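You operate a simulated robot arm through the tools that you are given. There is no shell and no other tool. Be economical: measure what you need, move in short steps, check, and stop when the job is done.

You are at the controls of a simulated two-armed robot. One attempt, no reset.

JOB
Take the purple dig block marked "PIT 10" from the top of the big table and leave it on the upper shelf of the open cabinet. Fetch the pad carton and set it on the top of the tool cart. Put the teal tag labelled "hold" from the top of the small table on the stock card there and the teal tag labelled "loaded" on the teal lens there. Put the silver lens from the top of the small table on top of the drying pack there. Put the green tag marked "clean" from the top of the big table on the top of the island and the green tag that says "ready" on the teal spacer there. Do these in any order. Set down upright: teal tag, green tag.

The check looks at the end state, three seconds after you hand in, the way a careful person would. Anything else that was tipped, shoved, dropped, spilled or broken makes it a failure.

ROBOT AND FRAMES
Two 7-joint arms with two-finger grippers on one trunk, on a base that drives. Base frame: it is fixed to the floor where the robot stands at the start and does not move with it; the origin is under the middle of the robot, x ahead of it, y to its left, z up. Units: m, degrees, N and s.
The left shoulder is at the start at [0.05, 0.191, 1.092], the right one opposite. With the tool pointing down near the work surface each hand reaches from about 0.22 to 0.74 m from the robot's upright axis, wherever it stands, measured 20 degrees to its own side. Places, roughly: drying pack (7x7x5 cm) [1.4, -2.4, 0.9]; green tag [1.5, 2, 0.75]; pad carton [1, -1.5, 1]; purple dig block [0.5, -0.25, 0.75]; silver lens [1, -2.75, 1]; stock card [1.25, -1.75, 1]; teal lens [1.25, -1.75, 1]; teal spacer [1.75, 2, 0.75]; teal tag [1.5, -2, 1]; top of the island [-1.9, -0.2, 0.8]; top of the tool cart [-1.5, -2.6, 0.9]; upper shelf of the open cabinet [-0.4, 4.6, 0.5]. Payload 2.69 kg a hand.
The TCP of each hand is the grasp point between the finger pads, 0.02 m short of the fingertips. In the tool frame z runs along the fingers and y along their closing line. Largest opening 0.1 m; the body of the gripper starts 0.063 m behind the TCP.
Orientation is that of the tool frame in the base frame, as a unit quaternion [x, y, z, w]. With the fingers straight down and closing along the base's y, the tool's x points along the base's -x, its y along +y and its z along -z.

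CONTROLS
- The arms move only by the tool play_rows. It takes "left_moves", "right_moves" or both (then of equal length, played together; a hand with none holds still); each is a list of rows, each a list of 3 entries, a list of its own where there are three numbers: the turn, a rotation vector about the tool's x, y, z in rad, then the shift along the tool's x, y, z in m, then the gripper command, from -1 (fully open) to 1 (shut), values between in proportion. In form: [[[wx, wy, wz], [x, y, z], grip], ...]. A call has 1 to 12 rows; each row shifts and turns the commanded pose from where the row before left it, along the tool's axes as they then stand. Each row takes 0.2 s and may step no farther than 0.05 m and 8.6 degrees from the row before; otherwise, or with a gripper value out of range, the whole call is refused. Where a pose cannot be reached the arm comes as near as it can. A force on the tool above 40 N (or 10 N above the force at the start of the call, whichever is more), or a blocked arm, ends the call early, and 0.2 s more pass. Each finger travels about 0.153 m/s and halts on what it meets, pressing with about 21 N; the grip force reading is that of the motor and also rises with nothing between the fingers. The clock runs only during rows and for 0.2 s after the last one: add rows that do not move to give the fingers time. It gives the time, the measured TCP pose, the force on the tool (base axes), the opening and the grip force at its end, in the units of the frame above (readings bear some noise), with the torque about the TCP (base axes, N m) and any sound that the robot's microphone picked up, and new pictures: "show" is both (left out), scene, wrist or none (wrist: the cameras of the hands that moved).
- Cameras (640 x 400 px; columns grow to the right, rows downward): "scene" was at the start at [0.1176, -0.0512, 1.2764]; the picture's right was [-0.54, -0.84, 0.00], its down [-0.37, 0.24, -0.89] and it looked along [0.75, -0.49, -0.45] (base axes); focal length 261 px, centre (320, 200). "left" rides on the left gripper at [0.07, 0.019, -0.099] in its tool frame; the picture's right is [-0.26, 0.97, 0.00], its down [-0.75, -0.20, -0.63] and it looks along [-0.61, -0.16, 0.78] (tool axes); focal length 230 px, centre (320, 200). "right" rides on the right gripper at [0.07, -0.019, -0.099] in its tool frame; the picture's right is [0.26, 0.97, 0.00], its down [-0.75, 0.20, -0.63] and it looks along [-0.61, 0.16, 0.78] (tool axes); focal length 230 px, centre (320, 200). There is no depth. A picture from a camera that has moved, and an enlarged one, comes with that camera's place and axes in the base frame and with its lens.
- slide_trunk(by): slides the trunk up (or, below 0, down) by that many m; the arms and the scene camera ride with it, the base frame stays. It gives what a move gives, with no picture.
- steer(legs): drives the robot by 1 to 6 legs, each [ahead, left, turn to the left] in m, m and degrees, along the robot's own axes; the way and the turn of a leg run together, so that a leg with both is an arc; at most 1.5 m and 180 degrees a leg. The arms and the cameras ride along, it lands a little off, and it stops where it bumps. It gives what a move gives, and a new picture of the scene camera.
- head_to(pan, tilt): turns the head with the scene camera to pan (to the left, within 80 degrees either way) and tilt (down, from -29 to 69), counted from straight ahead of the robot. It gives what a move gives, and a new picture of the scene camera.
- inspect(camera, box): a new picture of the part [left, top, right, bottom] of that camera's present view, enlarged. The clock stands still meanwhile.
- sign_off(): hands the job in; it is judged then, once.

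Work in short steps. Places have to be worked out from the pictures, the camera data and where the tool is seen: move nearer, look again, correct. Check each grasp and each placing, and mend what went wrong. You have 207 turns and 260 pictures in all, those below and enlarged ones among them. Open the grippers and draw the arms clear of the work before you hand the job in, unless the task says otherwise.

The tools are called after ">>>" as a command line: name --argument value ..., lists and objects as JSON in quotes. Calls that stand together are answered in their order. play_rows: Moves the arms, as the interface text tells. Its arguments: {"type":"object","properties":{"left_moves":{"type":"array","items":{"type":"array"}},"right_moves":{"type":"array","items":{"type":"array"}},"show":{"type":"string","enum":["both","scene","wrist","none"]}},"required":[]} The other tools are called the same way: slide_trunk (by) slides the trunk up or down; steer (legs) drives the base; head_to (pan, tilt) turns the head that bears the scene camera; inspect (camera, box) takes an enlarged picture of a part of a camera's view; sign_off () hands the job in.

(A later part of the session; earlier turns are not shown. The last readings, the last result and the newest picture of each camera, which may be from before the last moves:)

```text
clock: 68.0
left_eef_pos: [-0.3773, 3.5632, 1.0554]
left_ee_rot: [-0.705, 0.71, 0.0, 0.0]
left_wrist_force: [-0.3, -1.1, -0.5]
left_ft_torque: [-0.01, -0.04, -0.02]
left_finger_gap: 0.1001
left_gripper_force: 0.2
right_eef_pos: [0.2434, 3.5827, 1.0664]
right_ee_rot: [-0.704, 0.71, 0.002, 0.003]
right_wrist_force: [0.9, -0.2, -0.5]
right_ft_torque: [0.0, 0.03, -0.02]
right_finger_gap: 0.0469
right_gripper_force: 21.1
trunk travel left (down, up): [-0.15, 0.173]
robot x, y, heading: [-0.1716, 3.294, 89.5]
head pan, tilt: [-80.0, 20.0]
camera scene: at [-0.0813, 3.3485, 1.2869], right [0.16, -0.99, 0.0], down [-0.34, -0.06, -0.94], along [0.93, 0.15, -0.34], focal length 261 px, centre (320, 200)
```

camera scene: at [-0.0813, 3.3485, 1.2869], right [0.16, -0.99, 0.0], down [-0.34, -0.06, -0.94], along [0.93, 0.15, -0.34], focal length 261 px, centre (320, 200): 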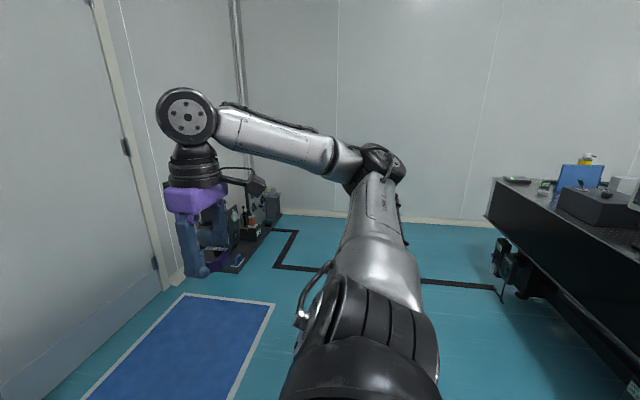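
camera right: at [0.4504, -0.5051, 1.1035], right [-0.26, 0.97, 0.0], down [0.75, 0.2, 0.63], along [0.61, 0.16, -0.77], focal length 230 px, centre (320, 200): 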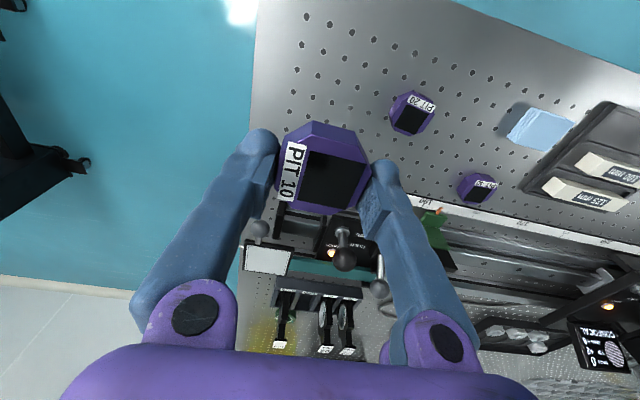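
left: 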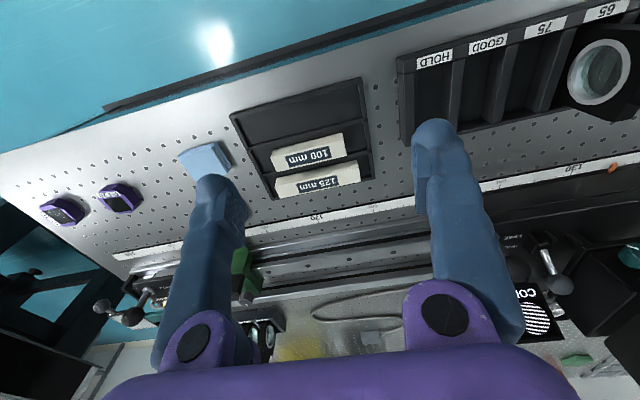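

There's a free shelf strip at y 4.41–4.49 around x = -0.33. I'll angle the robot to about 120°, move up, and lower the trunk.

>>> steer --legs '[[0, 0, 30], [0.43, -0.22, 0]]'

>>> slide_trunk --by -0.149

>>> head_to --pan -30 --tilt 35

```text
clock: 72.3
left_eef_pos: [-0.5047, 3.8952, 1.0561]
left_ee_rot: [0.866, -0.5, 0.0, 0.001]
left_wrist_force: [0.7, 0.2, 0.9]
left_ft_torque: [0.01, -0.01, -0.03]
left_finger_gap: 0.1001
left_gripper_force: 0.0
right_eef_pos: [0.0176, 4.2271, 1.0671]
right_ee_rot: [0.866, -0.5, -0.003, -0.002]
right_wrist_force: [-0.2, 1.0, -0.1]
right_ft_torque: [0.02, 0.02, 0.02]
right_finger_gap: 0.0466
right_gripper_force: 21.1
trunk travel left (down, up): [-0.15, 0.173]
robot x, y, heading: [-0.196, 3.7697, 120.4]
head pan, tilt: [-80.0, 20.0]
camera scene: at [-0.1432, 3.861, 1.2869], right [0.64, -0.77, 0.0], down [-0.26, -0.22, -0.94], along [0.72, 0.6, -0.34], focal length 261 px, centre (320, 200)
```

scene: 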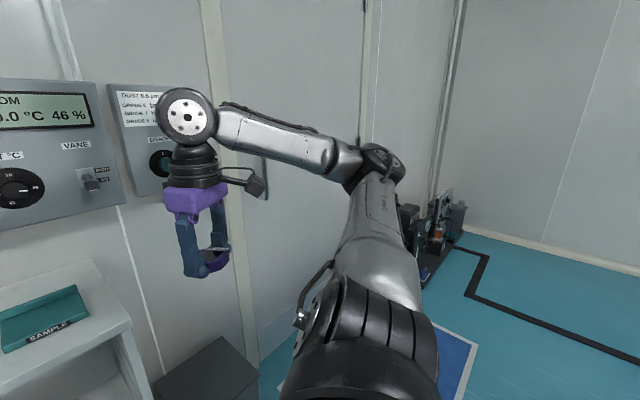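

```text
clock: 74.0
left_eef_pos: [-0.5063, 3.8944, 0.9047]
left_ee_rot: [0.866, -0.5, -0.002, -0.001]
left_wrist_force: [0.0, -0.1, 0.5]
left_ft_torque: [0.0, 0.03, -0.02]
left_finger_gap: 0.1
left_gripper_force: 0.1
right_eef_pos: [0.0182, 4.2269, 0.9173]
right_ee_rot: [0.866, -0.5, -0.003, -0.002]
right_wrist_force: [0.0, 0.4, -0.5]
right_ft_torque: [0.01, 0.01, 0.0]
right_finger_gap: 0.0469
right_gripper_force: 21.0
trunk travel left (down, up): [-0.001, 0.322]
robot x, y, heading: [-0.197, 3.7645, 119.8]
head pan, tilt: [-80.0, 20.0]
```

```text
clock: 75.2
left_eef_pos: [-0.5064, 3.8956, 0.9052]
left_ee_rot: [0.866, -0.5, -0.001, -0.001]
left_wrist_force: [-0.4, 0.2, 0.7]
left_ft_torque: [-0.04, 0.0, 0.01]
left_finger_gap: 0.0999
left_gripper_force: 0.1
right_eef_pos: [0.0175, 4.2253, 0.9183]
right_ee_rot: [0.866, -0.5, -0.003, -0.001]
right_wrist_force: [-0.4, 0.4, -0.4]
right_ft_torque: [0.02, -0.03, -0.02]
right_finger_gap: 0.0467
right_gripper_force: 20.9
trunk travel left (down, up): [-0.001, 0.322]
robot x, y, heading: [-0.1947, 3.7676, 120.2]
head pan, tilt: [-30.0, 35.0]
camera scene: at [-0.2144, 3.8889, 1.1141], right [1.0, 0.0, 0.0], down [0.0, -0.57, -0.82], along [0.0, 0.82, -0.57], focal length 261 px, centre (320, 200)
```

scene: 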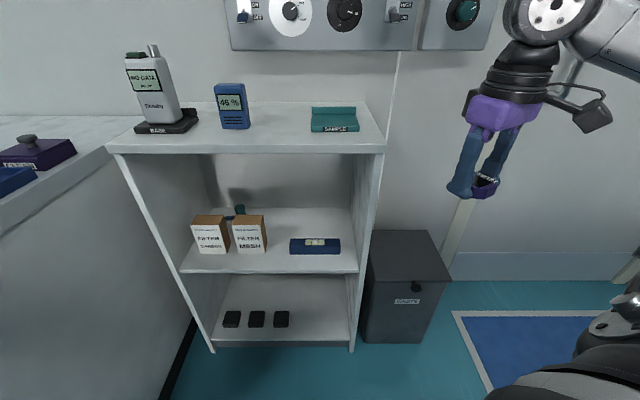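

The view is well aligned and confirms the numbers. I'll rotate the wrist so the closing line runs along base x, then bring the hand down in front of the shelf.

>>> play_rows --right_moves '[[[0, 0, 0.131], [0, 0, 0.02], 1], [[0, 0, 0.131], [0, 0, 0.02], 1], [[0, 0, 0.131], [0, 0, 0.02], 1], [[0, 0, 0.131], [0, 0, 0.02], 1], [[0, 0, 0], [0, 0.035, 0.025], 1], [[0, 0, 0], [0, 0.035, 0.025], 1], [[0, 0, 0], [0, 0.035, 0.025], 1], [[0, 0, 0], [0, 0.035, 0.025], 1], [[0, 0, 0], [0, 0.035, 0.025], 1], [[0, 0, 0], [0, 0, 0], 1]]' --show "both"

```text
clock: 77.4
left_eef_pos: [-0.5061, 3.8953, 0.9057]
left_ee_rot: [0.866, -0.5, 0.0, 0.0]
left_wrist_force: [0.1, 0.3, -0.1]
left_ft_torque: [0.02, -0.03, 0.05]
left_finger_gap: 0.0999
left_gripper_force: 0.1
right_eef_pos: [-0.1572, 4.228, 0.7122]
right_ee_rot: [-0.707, 0.708, 0.003, 0.0]
right_wrist_force: [-0.2, 0.1, -0.9]
right_ft_torque: [-0.02, 0.01, 0.05]
right_finger_gap: 0.047
right_gripper_force: 21.4
trunk travel left (down, up): [-0.001, 0.322]
robot x, y, heading: [-0.194, 3.7717, 119.9]
head pan, tilt: [-30.0, 35.0]
camera scene: at [-0.2145, 3.8889, 1.1141], right [1.0, 0.0, 0.0], down [0.0, -0.57, -0.82], along [0.0, 0.82, -0.57], focal length 261 px, centre (320, 200)
camera right: at [-0.1408, 4.1562, 0.8103], right [-0.97, -0.26, 0.0], down [-0.2, 0.75, 0.64], along [-0.16, 0.61, -0.77], focal length 230 px, centre (320, 200)
```

scene: 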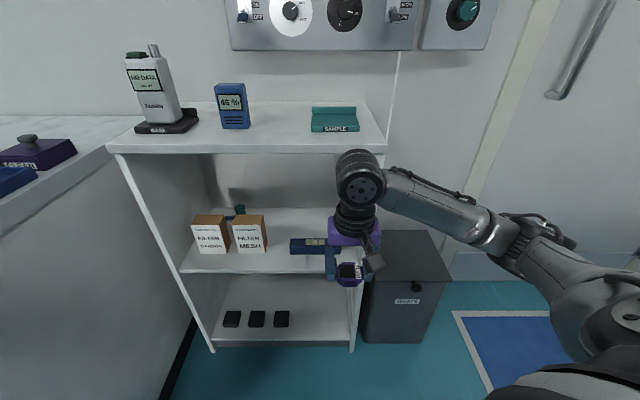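
right: 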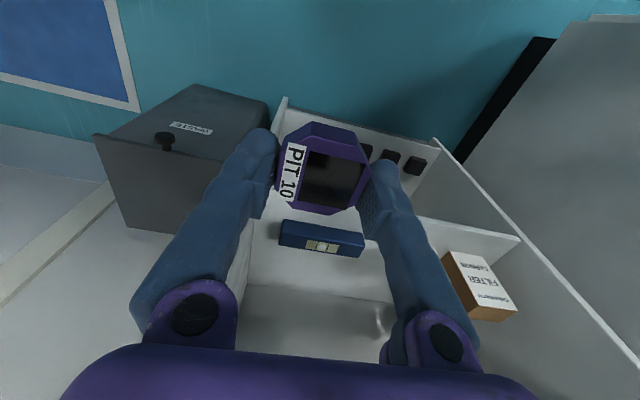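

The forearm comes in from the right but should clear the cabinet's side wall. I'll move over and lower to just in front of the target.

>>> play_rows --right_moves '[[[0, 0, 0], [-0.005, 0.0376, 0.024], 1], [[0, 0, 0], [-0.005, 0.0376, 0.024], 1], [[0, 0, 0], [-0.005, 0.0376, 0.024], 1], [[0, 0, 0], [-0.005, 0.0376, 0.024], 1], [[0, 0, 0], [-0.005, 0.0376, 0.024], 1], [[0, 0, 0], [-0.005, 0, 0.02], 1], [[0, 0, 0], [0, 0, 0], 1]]' --show "both"

```text
clock: 79.0
left_eef_pos: [-0.5061, 3.8939, 0.9059]
left_ee_rot: [0.866, -0.5, 0.0, 0.0]
left_wrist_force: [-0.1, 1.4, 0.3]
left_ft_torque: [0.0, -0.01, 0.02]
left_finger_gap: 0.0998
left_gripper_force: 0.2
right_eef_pos: [-0.3467, 4.2583, 0.5733]
right_ee_rot: [-0.706, 0.708, 0.004, 0.001]
right_wrist_force: [-0.5, 0.1, -0.7]
right_ft_torque: [0.02, 0.0, 0.02]
right_finger_gap: 0.0468
right_gripper_force: 21.2
trunk travel left (down, up): [-0.001, 0.322]
robot x, y, heading: [-0.2002, 3.7703, 120.0]
head pan, tilt: [-30.0, 35.0]
camera scene: at [-0.2145, 3.8889, 1.1141], right [1.0, 0.0, 0.0], down [0.0, -0.57, -0.82], along [0.0, 0.82, -0.57], focal length 261 px, centre (320, 200)
camera right: at [-0.3291, 4.1872, 0.671], right [-0.97, -0.26, 0.0], down [-0.2, 0.75, 0.64], along [-0.16, 0.61, -0.77], focal length 230 px, centre (320, 200)
```

scene: 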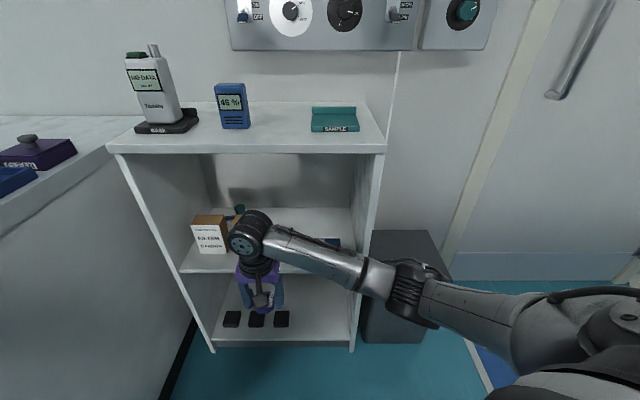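
right: 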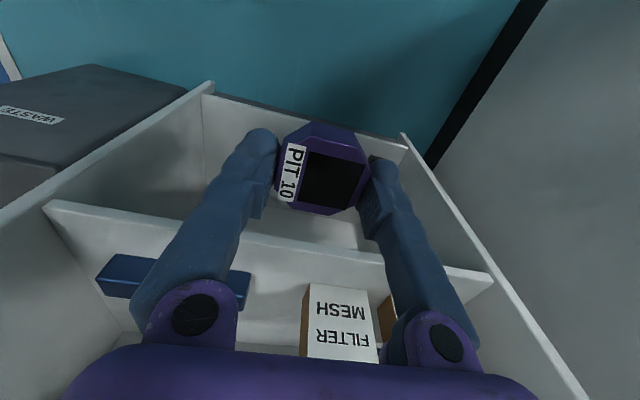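

The elbow will straighten as the arm extends, so it should stay clear of the wall. I'm advancing onto the shelf in steps.

>>> play_rows --right_moves '[[[0, 0, 0], [-0.025, 0, 0], 1], [[0, 0, 0], [-0.025, 0, 0], 1], [[0, 0, 0], [-0.025, 0, 0], 1], [[0, 0, 0], [-0.025, 0, 0], 1], [[0, 0, 0], [0, 0, 0], 1]]' --show "both"

```text
clock: 80.2
left_eef_pos: [-0.5066, 3.8959, 0.9056]
left_ee_rot: [0.866, -0.501, -0.001, 0.0]
left_wrist_force: [-0.2, 0.4, -0.2]
left_ft_torque: [0.03, -0.02, 0.01]
left_finger_gap: 0.1
left_gripper_force: 0.1
right_eef_pos: [-0.3455, 4.3604, 0.5755]
right_ee_rot: [0.707, -0.707, -0.003, -0.001]
right_wrist_force: [-0.3, -0.2, -0.7]
right_ft_torque: [-0.02, -0.04, -0.03]
right_finger_gap: 0.0466
right_gripper_force: 21.1
trunk travel left (down, up): [-0.001, 0.322]
robot x, y, heading: [-0.1958, 3.7675, 120.3]
head pan, tilt: [-30.0, 35.0]
camera scene: at [-0.2145, 3.8889, 1.1141], right [1.0, 0.0, 0.0], down [0.0, -0.57, -0.82], along [0.0, 0.82, -0.57], focal length 261 px, centre (320, 200)
camera right: at [-0.3286, 4.2884, 0.6725], right [-0.97, -0.26, 0.0], down [-0.2, 0.75, 0.64], along [-0.16, 0.61, -0.77], focal length 230 px, centre (320, 200)
```

scene: 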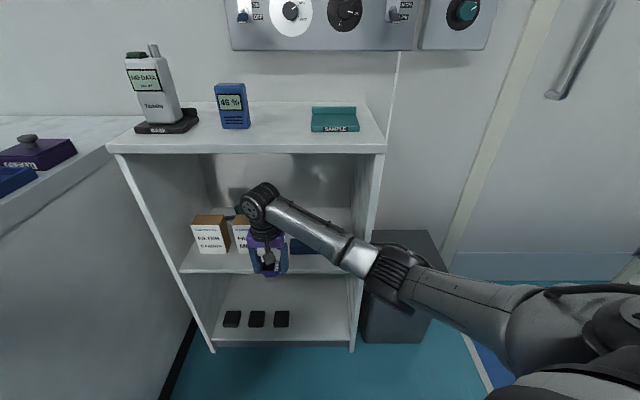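
right: 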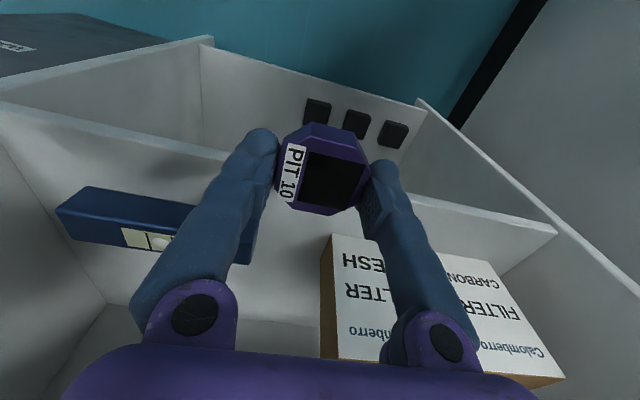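

All clear so far. I'll advance the last 8.5 cm with a slight shift right, then lower slightly.

>>> play_rows --right_moves '[[[0, 0, 0], [-0.025, -0.004, 0], 1], [[0, 0, 0], [-0.025, -0.004, 0], 1], [[0, 0, 0], [-0.02, -0.004, 0], 1], [[0, 0, 0], [-0.013, 0, 0], 1], [[0, 0, 0], [0, 0, 0.02], 1], [[0, 0, 0], [0, 0, 0.015], 1], [[0, 0, 0], [0, 0, 0], 1]]' --show "both"

```text
clock: 81.8
left_eef_pos: [-0.5069, 3.896, 0.9058]
left_ee_rot: [0.866, -0.5, -0.001, -0.001]
left_wrist_force: [0.3, 0.3, -0.6]
left_ft_torque: [0.0, 0.03, -0.01]
left_finger_gap: 0.0999
left_gripper_force: 0.1
right_eef_pos: [-0.3356, 4.442, 0.5404]
right_ee_rot: [-0.707, 0.707, 0.004, 0.001]
right_wrist_force: [0.5, 0.2, -1.6]
right_ft_torque: [-0.03, 0.0, 0.01]
right_finger_gap: 0.047
right_gripper_force: 20.9
trunk travel left (down, up): [-0.001, 0.322]
robot x, y, heading: [-0.1916, 3.7693, 120.3]
head pan, tilt: [-30.0, 35.0]
camera scene: at [-0.2145, 3.8889, 1.1141], right [1.0, 0.0, 0.0], down [0.0, -0.57, -0.82], along [0.0, 0.82, -0.57], focal length 261 px, centre (320, 200)
camera right: at [-0.3181, 4.3712, 0.6382], right [-0.97, -0.26, 0.0], down [-0.2, 0.75, 0.64], along [-0.17, 0.61, -0.77], focal length 230 px, centre (320, 200)
```

scene: 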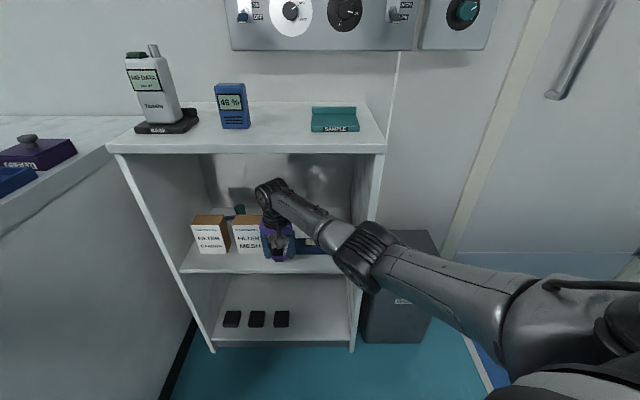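
right: 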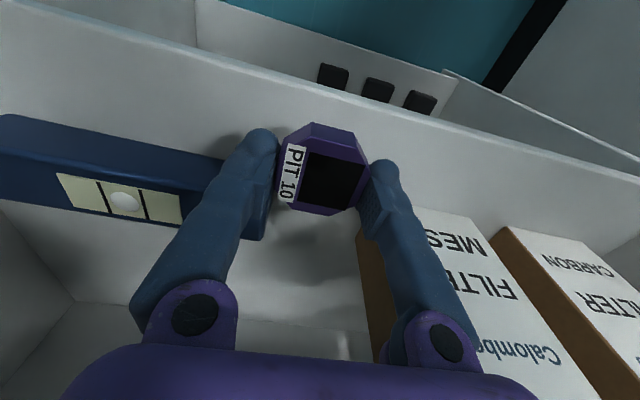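

The block is 2 cm inside the front edge and clear of its neighbours. I'll lower it in small steps until contact.

>>> play_rows --right_moves '[[[0, 0, 0], [0, 0, 0.006], 1], [[0, 0, 0], [0, 0, 0.006], 1], [[0, 0, 0], [0, 0, 0.005], 1], [[0, 0, 0], [0, 0, 0], 1]]' --show "wrist"

```text
clock: 82.8
left_eef_pos: [-0.5072, 3.8943, 0.9064]
left_ee_rot: [0.866, -0.5, -0.002, 0.0]
left_wrist_force: [0.3, -0.6, -0.1]
left_ft_torque: [-0.06, 0.01, 0.0]
left_finger_gap: 0.1
left_gripper_force: 0.1
right_eef_pos: [-0.3352, 4.4414, 0.5229]
right_ee_rot: [-0.707, 0.707, 0.003, 0.001]
right_wrist_force: [-0.6, -0.9, 0.8]
right_ft_torque: [-0.03, 0.01, -0.01]
right_finger_gap: 0.0469
right_gripper_force: 21.2
trunk travel left (down, up): [-0.001, 0.322]
robot x, y, heading: [-0.1983, 3.7666, 120.1]
head pan, tilt: [-30.0, 35.0]
camera right: at [-0.3178, 4.3705, 0.6206], right [-0.97, -0.26, 0.0], down [-0.2, 0.75, 0.63], along [-0.16, 0.61, -0.77], focal length 230 px, centre (320, 200)
```

right: 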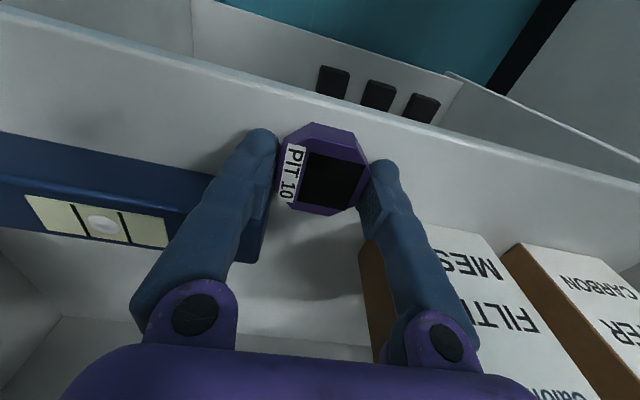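

>>> play_rows --right_moves '[[[0, 0, 0], [0, 0, 0.004], 1], [[0, 0, 0], [0, 0, 0.003], 1], [[0, 0, 0], [0, 0, 0], 1]]' --show "none"

```text
clock: 83.6
left_eef_pos: [-0.5066, 3.8933, 0.9074]
left_ee_rot: [0.866, -0.5, -0.001, -0.002]
left_wrist_force: [0.4, -0.2, -1.3]
left_ft_torque: [0.01, 0.03, 0.0]
left_finger_gap: 0.1
left_gripper_force: 0.0
right_eef_pos: [-0.3351, 4.4422, 0.5198]
right_ee_rot: [0.708, -0.706, -0.006, -0.002]
right_wrist_force: [2.6, -3.4, 19.9]
right_ft_torque: [0.1, -0.32, -0.1]
right_finger_gap: 0.0471
right_gripper_force: 20.6
trunk travel left (down, up): [-0.001, 0.322]
robot x, y, heading: [-0.1941, 3.7688, 120.0]
head pan, tilt: [-30.0, 35.0]
```

Contact, with 20 N upward: the block is resting on the shelf. I'll ease the pressure slightly, open, and rise a little.

>>> play_rows --right_moves '[[[0, 0, 0], [0, 0, -0.003], 1], [[0, 0, 0], [0, 0, 0], -0.2], [[0, 0, 0], [0, 0, 0], -0.6], [[0, 0, 0], [0, 0, 0], -0.6], [[0, 0, 0], [0, 0, -0.03], -0.6], [[0, 0, 0], [0, 0, -0.03], -0.6], [[0, 0, 0], [0.03, 0, 0], -0.6], [[0, 0, 0], [0.04, 0, 0], -0.6], [[0, 0, 0], [0.04, 0, 0], -0.6], [[0, 0, 0], [0.04, 0, 0], -0.6]]' --show "both"

```text
clock: 85.8
left_eef_pos: [-0.5052, 3.8945, 0.9064]
left_ee_rot: [0.866, -0.5, -0.001, 0.0]
left_wrist_force: [0.1, 0.3, 0.9]
left_ft_torque: [0.01, 0.01, -0.04]
left_finger_gap: 0.0999
left_gripper_force: 0.1
right_eef_pos: [-0.3327, 4.2928, 0.5784]
right_ee_rot: [-0.707, 0.707, 0.003, 0.001]
right_wrist_force: [-0.4, 0.3, -0.1]
right_ft_torque: [-0.03, 0.03, 0.01]
right_finger_gap: 0.0798
right_gripper_force: 0.1
trunk travel left (down, up): [-0.001, 0.322]
robot x, y, heading: [-0.1957, 3.7667, 120.0]
head pan, tilt: [-30.0, 35.0]
camera scene: at [-0.2145, 3.8888, 1.1142], right [1.0, 0.0, 0.0], down [0.0, -0.57, -0.82], along [0.0, 0.82, -0.57], focal length 261 px, centre (320, 200)
camera right: at [-0.3157, 4.2207, 0.6764], right [-0.97, -0.26, 0.0], down [-0.2, 0.75, 0.64], along [-0.16, 0.61, -0.77], focal length 230 px, centre (320, 200)
```

scene: 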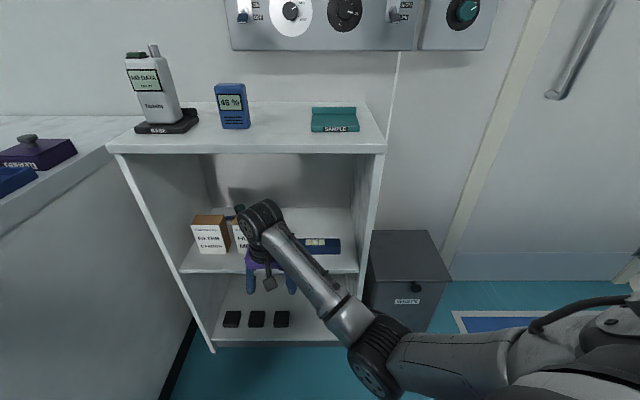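
right: 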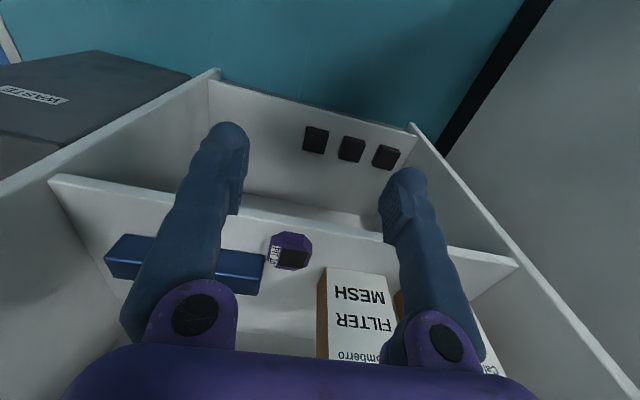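

PIT 10 is sitting upright on the upper shelf. I'll withdraw the arm the way it came.

>>> play_rows --right_moves '[[[0, 0, 0], [0.005, -0.0376, -0.024], -1], [[0, 0, 0], [0.005, -0.0376, -0.024], -1], [[0, 0, 0], [0.005, -0.0376, -0.024], -1], [[0, 0, 0], [0.005, -0.0376, -0.024], -1], [[0, 0, 0], [0.005, -0.035, -0.03], -1], [[0, 0, 0], [0, -0.035, -0.03], -1], [[0, 0, 0], [0, -0.035, -0.03], -1], [[0, 0, 0], [0, -0.035, -0.03], -1], [[0, 0, -0.131], [0, -0.025, -0.025], -1], [[0, 0, -0.131], [0, -0.02, -0.025], -1], [[0, 0, -0.131], [0, 0, -0.025], -1], [[0, 0, -0.131], [0, 0, -0.025], -1]]' --show "none"

>>> slide_trunk --by 0.2

>>> inspect --camera "scene" --box '[160, 200, 400, 350]'

```text
clock: 88.4
left_eef_pos: [-0.5061, 3.8965, 0.9044]
left_ee_rot: [0.866, -0.501, 0.0, 0.0]
left_wrist_force: [0.4, 1.5, -0.1]
left_ft_torque: [-0.06, 0.0, 0.0]
left_finger_gap: 0.0999
left_gripper_force: 0.1
right_eef_pos: [0.0028, 4.2648, 0.8842]
right_ee_rot: [0.866, -0.499, 0.011, 0.009]
right_wrist_force: [0.7, -0.1, 9.0]
right_ft_torque: [0.02, 0.07, -0.01]
right_finger_gap: 0.0999
right_gripper_force: 0.0
trunk travel left (down, up): [-0.001, 0.322]
robot x, y, heading: [-0.1934, 3.7695, 120.2]
head pan, tilt: [-30.0, 35.0]
```

```text
clock: 90.6
left_eef_pos: [-0.5068, 3.8947, 1.106]
left_ee_rot: [0.866, -0.5, -0.001, 0.0]
left_wrist_force: [0.4, 0.4, 0.4]
left_ft_torque: [0.0, 0.04, 0.01]
left_finger_gap: 0.0999
left_gripper_force: 0.0
right_eef_pos: [0.0014, 4.2666, 1.094]
right_ee_rot: [0.866, -0.5, -0.003, -0.001]
right_wrist_force: [0.1, -0.4, 0.3]
right_ft_torque: [0.02, 0.02, -0.02]
right_finger_gap: 0.0998
right_gripper_force: 0.0
trunk travel left (down, up): [-0.201, 0.122]
robot x, y, heading: [-0.193, 3.7709, 120.2]
head pan, tilt: [-30.0, 35.0]
```

```text
2.67 times, centred on (280, 275) of scene
camera zoom: at [-0.2145, 3.8889, 1.314], right [1.0, 0.0, 0.0], down [0.0, -0.57, -0.82], along [0.0, 0.82, -0.57], focal length 696 px, centre (427, 0)
```

zoom: 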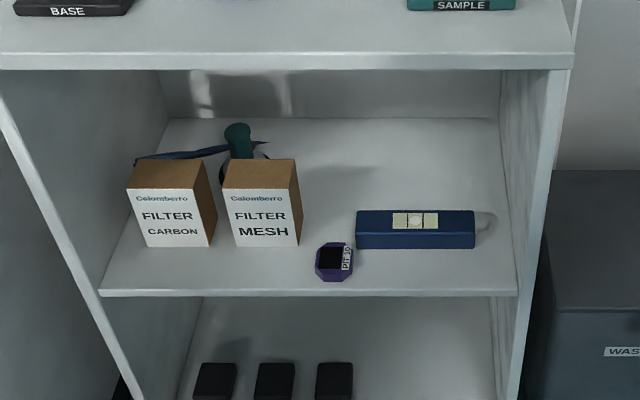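

The block is upright on the upper shelf with the neighbours undisturbed. Next I'll back away, turn to face +x, and drive towards the left end of the big table.

>>> steer --legs '[[-0.35, 0, 0], [0, 0, -120], [1.0, 0, 0]]'

>>> head_to --pan -40 --tilt 20

>>> head_to --pan -10 --tilt 25

```text
clock: 102.6
left_eef_pos: [1.2544, 3.6537, 1.1054]
left_ee_rot: [0.011, 1.0, 0.0, 0.0]
left_wrist_force: [0.3, -0.5, 0.8]
left_ft_torque: [0.01, 0.01, -0.03]
left_finger_gap: 0.0999
left_gripper_force: 0.0
right_eef_pos: [1.3095, 3.0275, 1.0929]
right_ee_rot: [0.012, 1.0, 0.001, 0.003]
right_wrist_force: [-0.3, -0.2, 0.2]
right_ft_torque: [-0.01, 0.01, -0.02]
right_finger_gap: 0.1001
right_gripper_force: 0.2
trunk travel left (down, up): [-0.201, 0.122]
robot x, y, heading: [0.9801, 3.4555, -1.4]
head pan, tilt: [-30.0, 35.0]
camera scene: at [1.1003, 3.4061, 1.3141], right [-0.52, -0.85, 0.0], down [-0.49, 0.3, -0.82], along [0.7, -0.43, -0.57], focal length 261 px, centre (320, 200)
```

scene: 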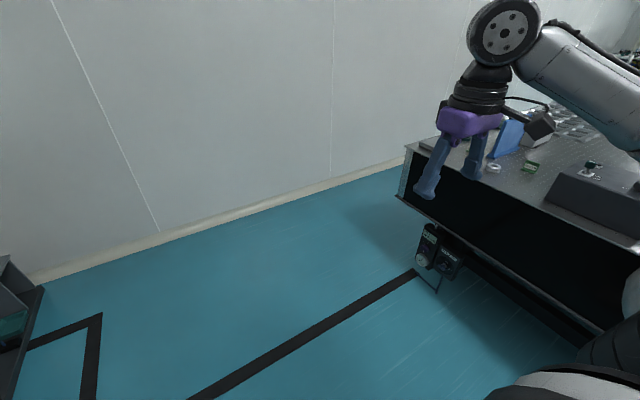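

```text
clock: 103.4
left_eef_pos: [1.2545, 3.6544, 1.1064]
left_ee_rot: [0.01, 1.0, 0.0, 0.0]
left_wrist_force: [-0.1, -0.6, -0.1]
left_ft_torque: [-0.01, -0.02, 0.03]
left_finger_gap: 0.0999
left_gripper_force: 0.0
right_eef_pos: [1.3091, 3.0263, 1.0937]
right_ee_rot: [0.011, 1.0, 0.0, 0.003]
right_wrist_force: [0.8, 0.3, -0.7]
right_ft_torque: [0.01, -0.01, -0.03]
right_finger_gap: 0.1001
right_gripper_force: 0.0
trunk travel left (down, up): [-0.201, 0.122]
robot x, y, heading: [0.9841, 3.4536, -1.2]
head pan, tilt: [-40.0, 20.0]
camera scene: at [1.0948, 3.3904, 1.3379], right [-0.66, -0.75, 0.0], down [-0.26, 0.23, -0.94], along [0.71, -0.62, -0.34], focal length 261 px, centre (320, 200)
```

scene: 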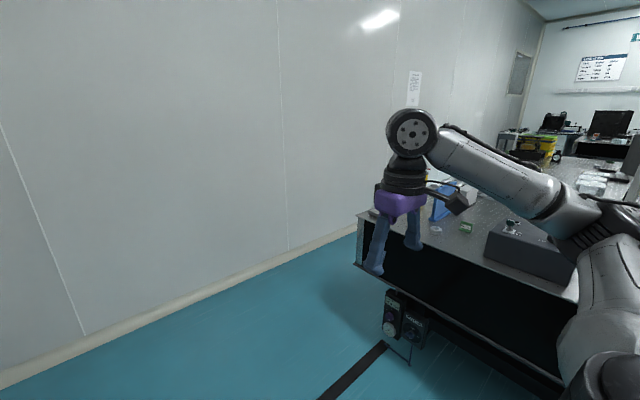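

```text
clock: 104.4
left_eef_pos: [1.2549, 3.6544, 1.106]
left_ee_rot: [0.01, 1.0, 0.0, 0.001]
left_wrist_force: [-0.8, 0.2, 0.1]
left_ft_torque: [0.03, -0.01, -0.03]
left_finger_gap: 0.1002
left_gripper_force: 0.1
right_eef_pos: [1.3089, 3.0274, 1.0935]
right_ee_rot: [0.012, 1.0, 0.0, 0.003]
right_wrist_force: [0.8, 0.2, -0.2]
right_ft_torque: [0.0, -0.03, 0.0]
right_finger_gap: 0.1001
right_gripper_force: 0.1
trunk travel left (down, up): [-0.201, 0.122]
robot x, y, heading: [0.9814, 3.4542, -1.3]
head pan, tilt: [-10.0, 25.0]
camera scene: at [1.1151, 3.4337, 1.3299], right [-0.2, -0.98, 0.0], down [-0.41, 0.08, -0.91], along [0.89, -0.18, -0.42], focal length 261 px, centre (320, 200)
```

scene: 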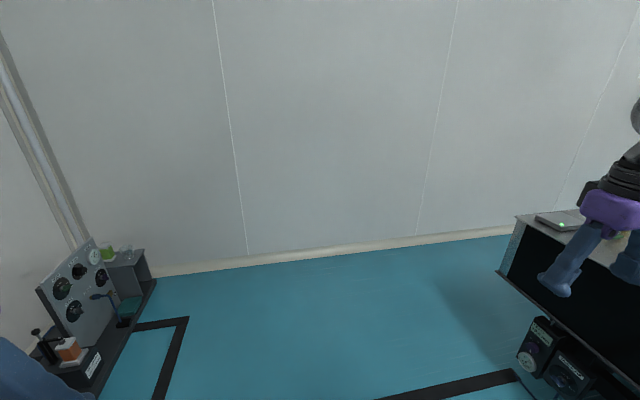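

The table's left end is here, with tags close to it. I'll turn to face it and look.

>>> steer --legs '[[0, 0, -89], [0, 0.55, 0]]'

>>> head_to --pan 0 --tilt 28

>>> inspect --camera "scene" --box '[220, 150, 420, 275]'

```text
clock: 113.5
left_eef_pos: [1.7471, 3.1855, 1.1047]
left_ee_rot: [0.706, 0.709, 0.0, 0.001]
left_wrist_force: [0.2, -0.2, 0.4]
left_ft_torque: [-0.01, 0.01, 0.01]
left_finger_gap: 0.1002
left_gripper_force: 0.1
right_eef_pos: [1.122, 3.1166, 1.0924]
right_ee_rot: [0.707, 0.708, -0.003, 0.003]
right_wrist_force: [-0.3, 0.0, -0.8]
right_ft_torque: [0.0, 0.03, 0.02]
right_finger_gap: 0.0998
right_gripper_force: 0.1
trunk travel left (down, up): [-0.201, 0.122]
robot x, y, heading: [1.542, 3.4531, -89.9]
head pan, tilt: [-10.0, 25.0]
camera scene: at [1.5266, 3.3194, 1.3299], right [-0.98, 0.17, 0.0], down [0.07, 0.42, -0.91], along [-0.16, -0.89, -0.42], focal length 261 px, centre (320, 200)
```

scene: 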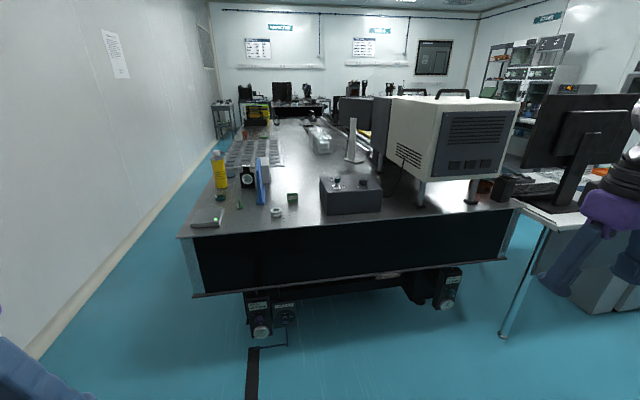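

```text
clock: 114.3
left_eef_pos: [1.7472, 3.1857, 1.1058]
left_ee_rot: [0.706, 0.709, 0.0, 0.001]
left_wrist_force: [-0.3, -0.1, 0.0]
left_ft_torque: [0.03, 0.01, 0.01]
left_finger_gap: 0.0999
left_gripper_force: 0.0
right_eef_pos: [1.1223, 3.1164, 1.0937]
right_ee_rot: [0.707, 0.707, -0.002, 0.002]
right_wrist_force: [0.3, 0.5, 0.8]
right_ft_torque: [0.0, 0.01, 0.02]
right_finger_gap: 0.1001
right_gripper_force: 0.0
trunk travel left (down, up): [-0.201, 0.122]
robot x, y, heading: [1.5397, 3.45, -89.9]
head pan, tilt: [0.0, 28.0]
camera scene: at [1.5424, 3.3189, 1.3251], right [-1.0, 0.0, 0.0], down [0.0, 0.47, -0.88], along [0.0, -0.88, -0.47], focal length 261 px, centre (320, 200)
```

scene: 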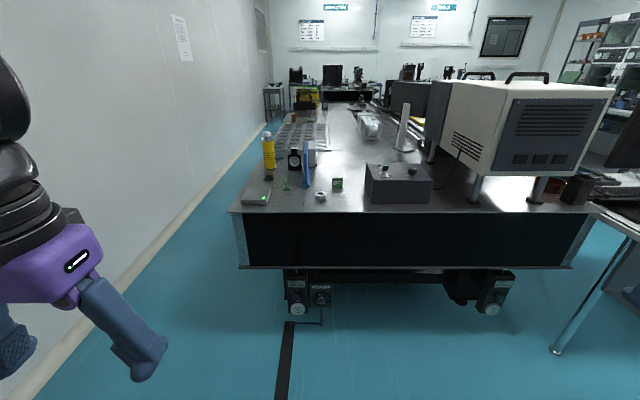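

```text
3.20 times, centred on (320, 212) of scene
camera zoom: at [1.5424, 3.3189, 1.3251], right [-1.0, 0.0, 0.0], down [0.0, 0.47, -0.88], along [0.0, -0.88, -0.47], focal length 835 px, centre (320, 160)
```

zoom: 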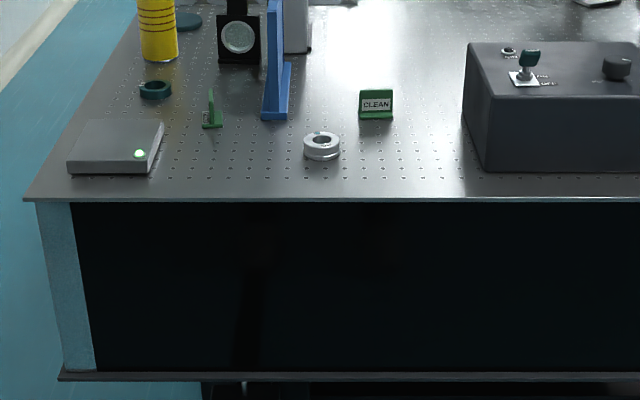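

I can see the CLEAN tag at about (1.46, 2.2), another green tag edge-on at (1.70, 2.2), and a teal ring at about (1.80, 2.13). I'll drive closer.

>>> steer --legs '[[0.53, 0, 0]]'

>>> head_to --pan 15 --tilt 45

>>> inspect --camera "scene" --box '[220, 120, 420, 245]'

```text
clock: 117.4
left_eef_pos: [1.7485, 2.6493, 1.1063]
left_ee_rot: [0.705, 0.709, 0.0, -0.001]
left_wrist_force: [0.0, -0.5, -0.7]
left_ft_torque: [0.01, 0.01, 0.04]
left_finger_gap: 0.0999
left_gripper_force: 0.0
right_eef_pos: [1.1251, 2.5779, 1.0924]
right_ee_rot: [0.706, 0.709, -0.002, 0.003]
right_wrist_force: [0.3, 0.4, -0.1]
right_ft_torque: [0.01, -0.01, 0.01]
right_finger_gap: 0.1001
right_gripper_force: 0.1
trunk travel left (down, up): [-0.201, 0.122]
robot x, y, heading: [1.5418, 2.9171, -89.9]
head pan, tilt: [0.0, 28.0]
camera scene: at [1.5438, 2.781, 1.325], right [-1.0, 0.0, 0.0], down [0.0, 0.47, -0.88], along [0.0, -0.88, -0.47], focal length 261 px, centre (320, 200)
```

scene: 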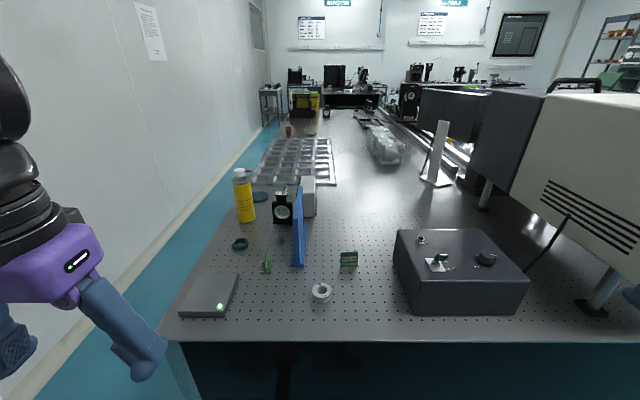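

```text
clock: 118.2
left_eef_pos: [1.749, 2.6494, 1.105]
left_ee_rot: [0.706, 0.708, 0.0, 0.001]
left_wrist_force: [-0.9, -0.6, -0.9]
left_ft_torque: [-0.01, -0.03, 0.01]
left_finger_gap: 0.0999
left_gripper_force: 0.0
right_eef_pos: [1.1236, 2.5778, 1.0943]
right_ee_rot: [0.706, 0.709, -0.003, 0.003]
right_wrist_force: [0.6, -0.1, -0.1]
right_ft_torque: [-0.02, 0.0, -0.01]
right_finger_gap: 0.1001
right_gripper_force: 0.1
trunk travel left (down, up): [-0.201, 0.122]
robot x, y, heading: [1.5431, 2.9161, -89.8]
head pan, tilt: [15.0, 45.0]
camera scene: at [1.5648, 2.7941, 1.2993], right [-0.97, -0.26, 0.0], down [-0.18, 0.68, -0.71], along [0.18, -0.68, -0.71], focal length 261 px, centre (320, 200)
```

scene: 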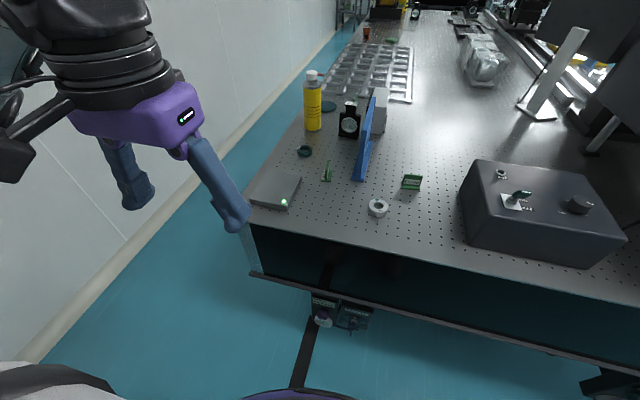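

```text
3.20 times, centred on (320, 182) of scene
camera zoom: at [1.5648, 2.7941, 1.2993], right [-0.97, -0.26, 0.0], down [-0.18, 0.68, -0.71], along [0.18, -0.68, -0.71], focal length 835 px, centre (320, 256)
```

zoom: 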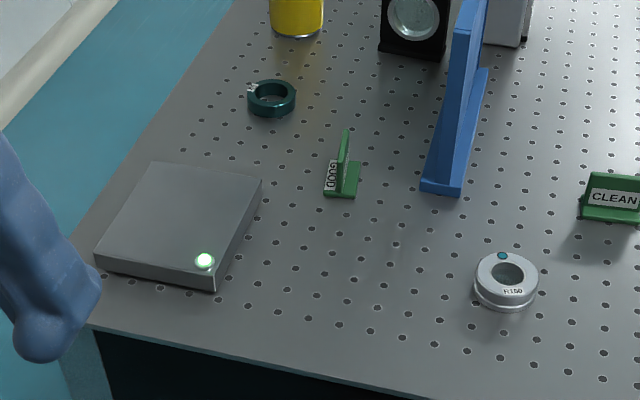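

The second tag reads "GOOD", so it's not ready. I'll look further along the table for the "ready" tag.

>>> inspect --camera "scene" --box '[310, 0, 438, 80]'

>>> inspect --camera "scene" --box '[430, 0, 640, 131]'

```text
5.00 times, centred on (374, 40) of scene
camera zoom: at [1.5648, 2.7941, 1.2993], right [-0.97, -0.26, 0.0], down [-0.18, 0.68, -0.71], along [0.18, -0.68, -0.71], focal length 1304 px, centre (50, 1000)
```

zoom: 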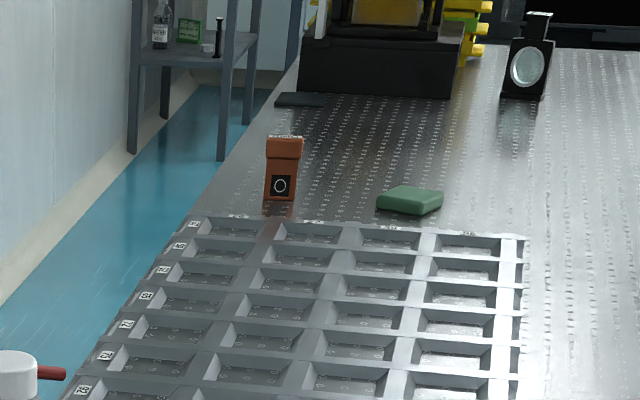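

```text
3.05 times, centred on (535, 66) of scene
camera zoom: at [1.5648, 2.7941, 1.2993], right [-0.97, -0.26, 0.0], down [-0.18, 0.68, -0.71], along [0.18, -0.68, -0.71], focal length 795 px, centre (-335, 610)
```

zoom: 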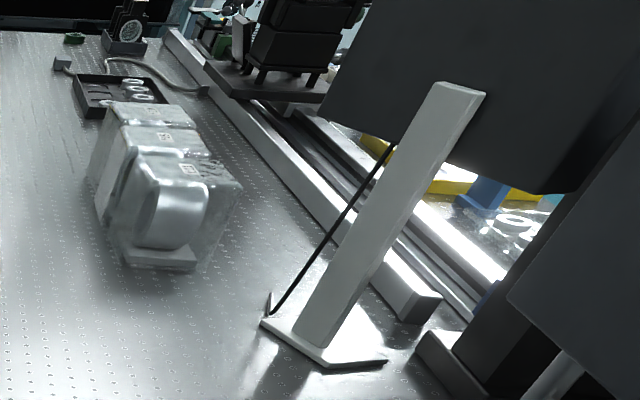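

No "ready" tag there: that green item is a sponge. I'll check the wrist cameras, which overlook the near end.

>>> inspect --camera "left" --box '[0, 0, 640, 400]'

>>> inspect --camera "right" --box '[0, 0, 640, 400]'

>>> head_to --pan -35 --tilt 35

```text
1.00 times, centred on (320, 200) of left (not enlarged: the box is as wide or as high as the picture)
camera zoom: at [1.7681, 2.7198, 1.2058], right [0.97, -0.25, 0.0], down [-0.2, -0.75, 0.63], along [-0.16, -0.61, -0.78], focal length 230 px, centre (320, 200)
```

zoom: 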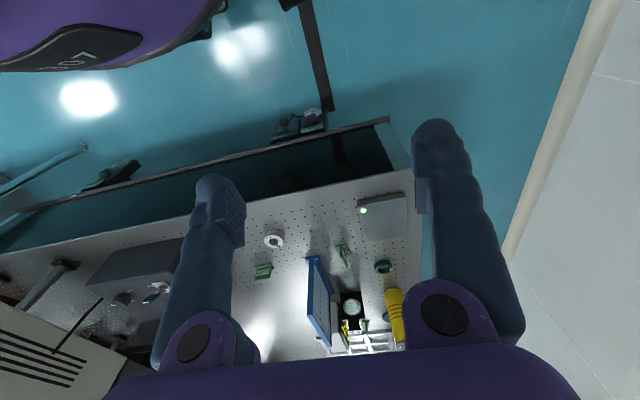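

```text
1.00 times, centred on (320, 200) of right (not enlarged: the box is as wide or as high as the picture)
camera zoom: at [1.1036, 2.6479, 1.191], right [0.97, 0.26, 0.0], down [0.2, -0.75, 0.64], along [0.16, -0.61, -0.77], focal length 230 px, centre (320, 200)
```

zoom: 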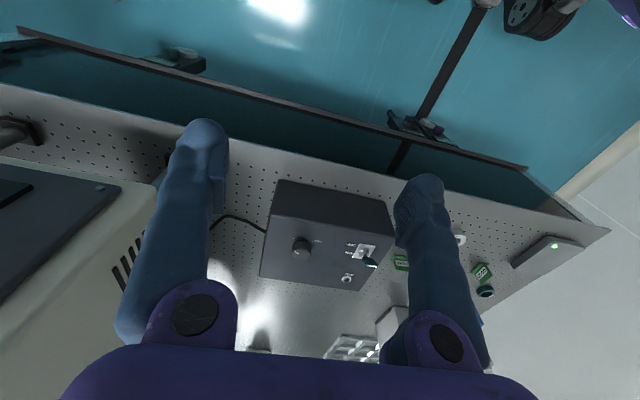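

```text
clock: 119.3
left_eef_pos: [1.75, 2.649, 1.1065]
left_ee_rot: [0.706, 0.708, -0.001, 0.001]
left_wrist_force: [-0.6, -0.9, -0.4]
left_ft_torque: [0.03, -0.02, -0.02]
left_finger_gap: 0.1
left_gripper_force: 0.0
right_eef_pos: [1.1246, 2.5775, 1.093]
right_ee_rot: [0.706, 0.708, -0.003, 0.001]
right_wrist_force: [0.8, 0.3, -0.5]
right_ft_torque: [0.02, 0.03, 0.02]
right_finger_gap: 0.1
right_gripper_force: 0.0
trunk travel left (down, up): [-0.201, 0.122]
robot x, y, heading: [1.5451, 2.9136, -89.9]
head pan, tilt: [-35.0, 35.0]
camera scene: at [1.4933, 2.8003, 1.3141], right [-0.82, 0.57, 0.0], down [0.33, 0.47, -0.82], along [-0.47, -0.67, -0.57], focal length 261 px, centre (320, 200)
```

scene: 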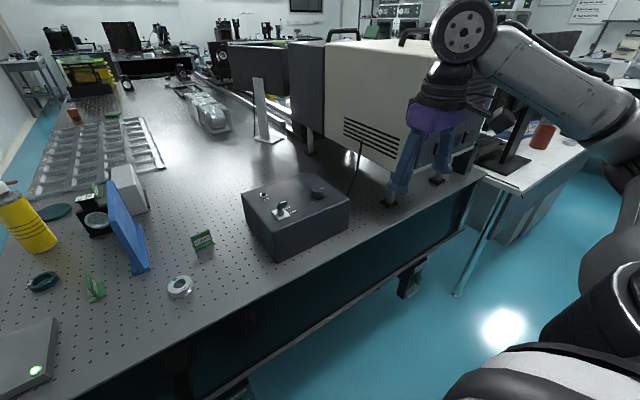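

There's a small green shape behind the black lens mount. I'll zoom in on it from both views.

>>> inspect --camera "left" --box '[310, 270, 420, 350]'

>>> inspect --camera "scene" --box '[0, 150, 180, 310]'

```text
5.00 times, centred on (365, 310) of left
camera zoom: at [1.7681, 2.7197, 1.2058], right [0.97, -0.25, 0.0], down [-0.2, -0.75, 0.63], along [-0.16, -0.61, -0.78], focal length 1150 px, centre (95, -350)
```

zoom: 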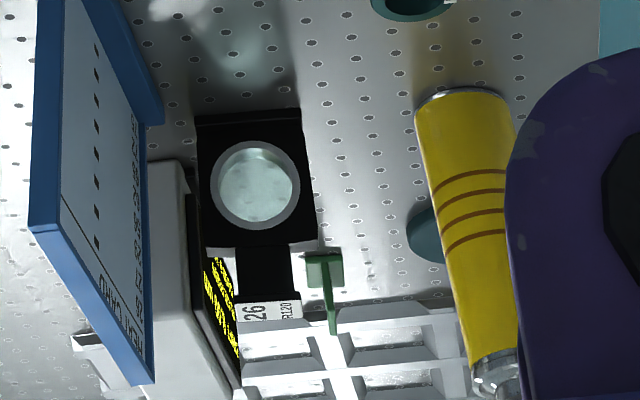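

```text
2.50 times, centred on (90, 230) of scene
camera zoom: at [1.4933, 2.8003, 1.3141], right [-0.82, 0.57, 0.0], down [0.33, 0.47, -0.82], along [-0.47, -0.67, -0.57], focal length 652 px, centre (895, 125)
```

zoom: 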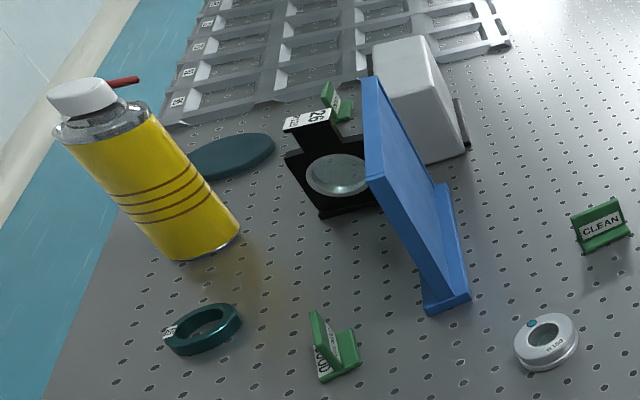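

The third green tag is at about (1.695, 1.745), out of reach from here. However, there's a gap of about 0.9 m between the table's back edge (x = 1.87) and the wall (x = 2.8), and I can stand in that later. First I'll take CLEAN with the right hand from this end, after shifting left a bit.

>>> steer --legs '[[0, 0.18, 0], [0.05, 0, 0]]'

>>> head_to --pan -10 --tilt 45

```text
clock: 122.1
left_eef_pos: [1.9284, 2.5985, 1.1065]
left_ee_rot: [0.706, 0.709, 0.0, 0.0]
left_wrist_force: [-0.3, 0.4, -1.5]
left_ft_torque: [0.03, -0.02, 0.0]
left_finger_gap: 0.1002
left_gripper_force: 0.1
right_eef_pos: [1.3028, 2.5264, 1.0928]
right_ee_rot: [0.705, 0.709, -0.002, 0.003]
right_wrist_force: [0.5, -0.3, 0.4]
right_ft_torque: [-0.02, 0.01, -0.02]
right_finger_gap: 0.0998
right_gripper_force: 0.0
trunk travel left (down, up): [-0.201, 0.122]
robot x, y, heading: [1.7193, 2.8641, -89.5]
head pan, tilt: [-35.0, 35.0]
camera scene: at [1.6717, 2.7505, 1.3139], right [-0.82, 0.57, 0.0], down [0.33, 0.47, -0.82], along [-0.47, -0.67, -0.57], focal length 261 px, centre (320, 200)
```

scene: 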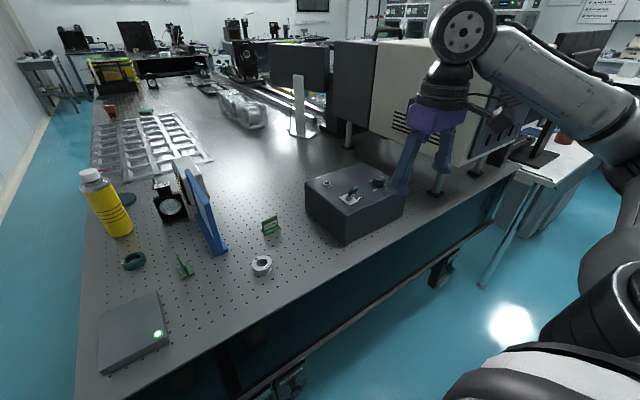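

```text
clock: 123.0
left_eef_pos: [1.928, 2.5994, 1.1054]
left_ee_rot: [0.706, 0.708, -0.001, 0.001]
left_wrist_force: [-0.8, -0.1, 0.6]
left_ft_torque: [0.03, 0.02, -0.01]
left_finger_gap: 0.1
left_gripper_force: 0.0
right_eef_pos: [1.3028, 2.5295, 1.0932]
right_ee_rot: [0.705, 0.709, -0.003, 0.003]
right_wrist_force: [0.3, 0.6, 0.8]
right_ft_torque: [-0.01, 0.01, 0.01]
right_finger_gap: 0.1
right_gripper_force: 0.0
trunk travel left (down, up): [-0.201, 0.122]
robot x, y, heading: [1.7222, 2.8648, -89.7]
head pan, tilt: [-10.0, 45.0]
camera scene: at [1.7079, 2.7439, 1.2993], right [-0.99, 0.17, 0.0], down [0.12, 0.7, -0.71], along [-0.12, -0.7, -0.71], focal length 261 px, centre (320, 200)
```

scene: 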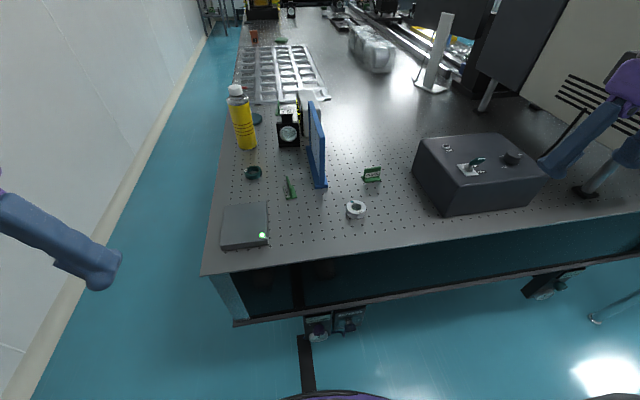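

CLEAN is at about (1.466, 2.196). I'm moving the right hand over it to get a closer wrist view.

>>> play_rows --right_moves '[[[0, 0, 0], [-0.032, 0.017, 0.01], -1], [[0, 0, 0], [-0.032, 0.017, 0.01], -1], [[0, 0, 0], [-0.032, 0.017, 0.01], -1], [[0, 0, 0], [-0.032, 0.017, 0.01], -1], [[0, 0, 0], [-0.032, 0.017, 0.015], -1], [[0, 0, 0], [-0.032, 0.017, 0.015], -1], [[0, 0, 0], [-0.032, 0.017, 0.015], -1], [[0, 0, 0], [-0.032, 0.017, 0.015], -1], [[0, 0, 0], [-0.032, 0.017, 0.015], -1], [[0, 0, 0], [0, 0, 0], -1]]' --show "wrist"

>>> inspect --camera "right" --box '[260, 60, 420, 160]'

```text
clock: 125.2
left_eef_pos: [1.9265, 2.6013, 1.1064]
left_ee_rot: [0.705, 0.71, -0.001, 0.001]
left_wrist_force: [-1.0, 0.4, -0.1]
left_ft_torque: [0.03, 0.02, -0.01]
left_finger_gap: 0.1001
left_gripper_force: 0.1
right_eef_pos: [1.4575, 2.2398, 0.9798]
right_ee_rot: [0.705, 0.709, -0.002, 0.002]
right_wrist_force: [0.2, -0.2, 0.5]
right_ft_torque: [-0.01, 0.0, 0.02]
right_finger_gap: 0.1
right_gripper_force: 0.0
trunk travel left (down, up): [-0.201, 0.122]
robot x, y, heading: [1.7189, 2.8658, -89.5]
head pan, tilt: [-10.0, 45.0]
camera right: at [1.4368, 2.3093, 1.078], right [0.96, 0.26, 0.0], down [0.2, -0.74, 0.64], along [0.16, -0.61, -0.77], focal length 230 px, centre (320, 200)
```

right: 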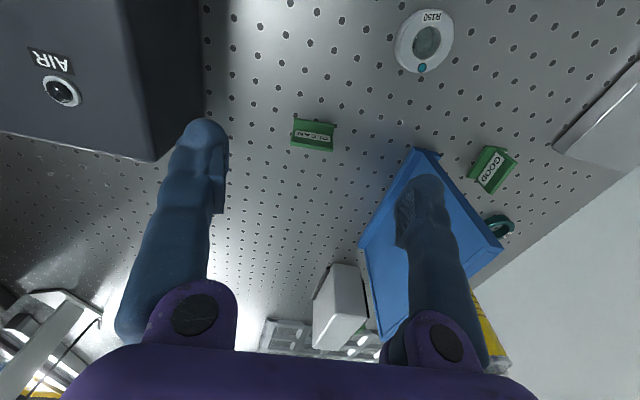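

```text
4.00 times, centred on (340, 110) of right
camera zoom: at [1.4368, 2.3093, 1.078], right [0.96, 0.26, 0.0], down [0.2, -0.74, 0.64], along [0.16, -0.61, -0.77], focal length 920 px, centre (240, 560)
```

zoom: 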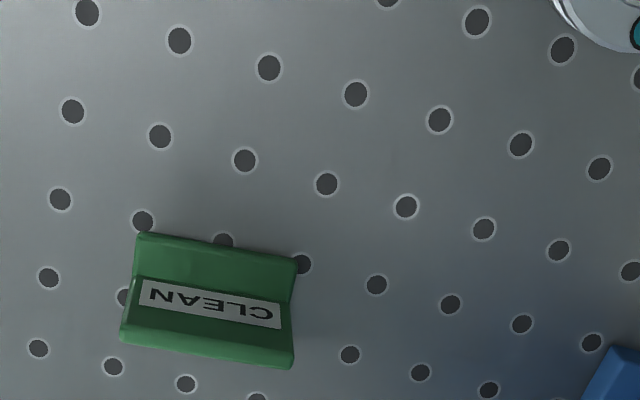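

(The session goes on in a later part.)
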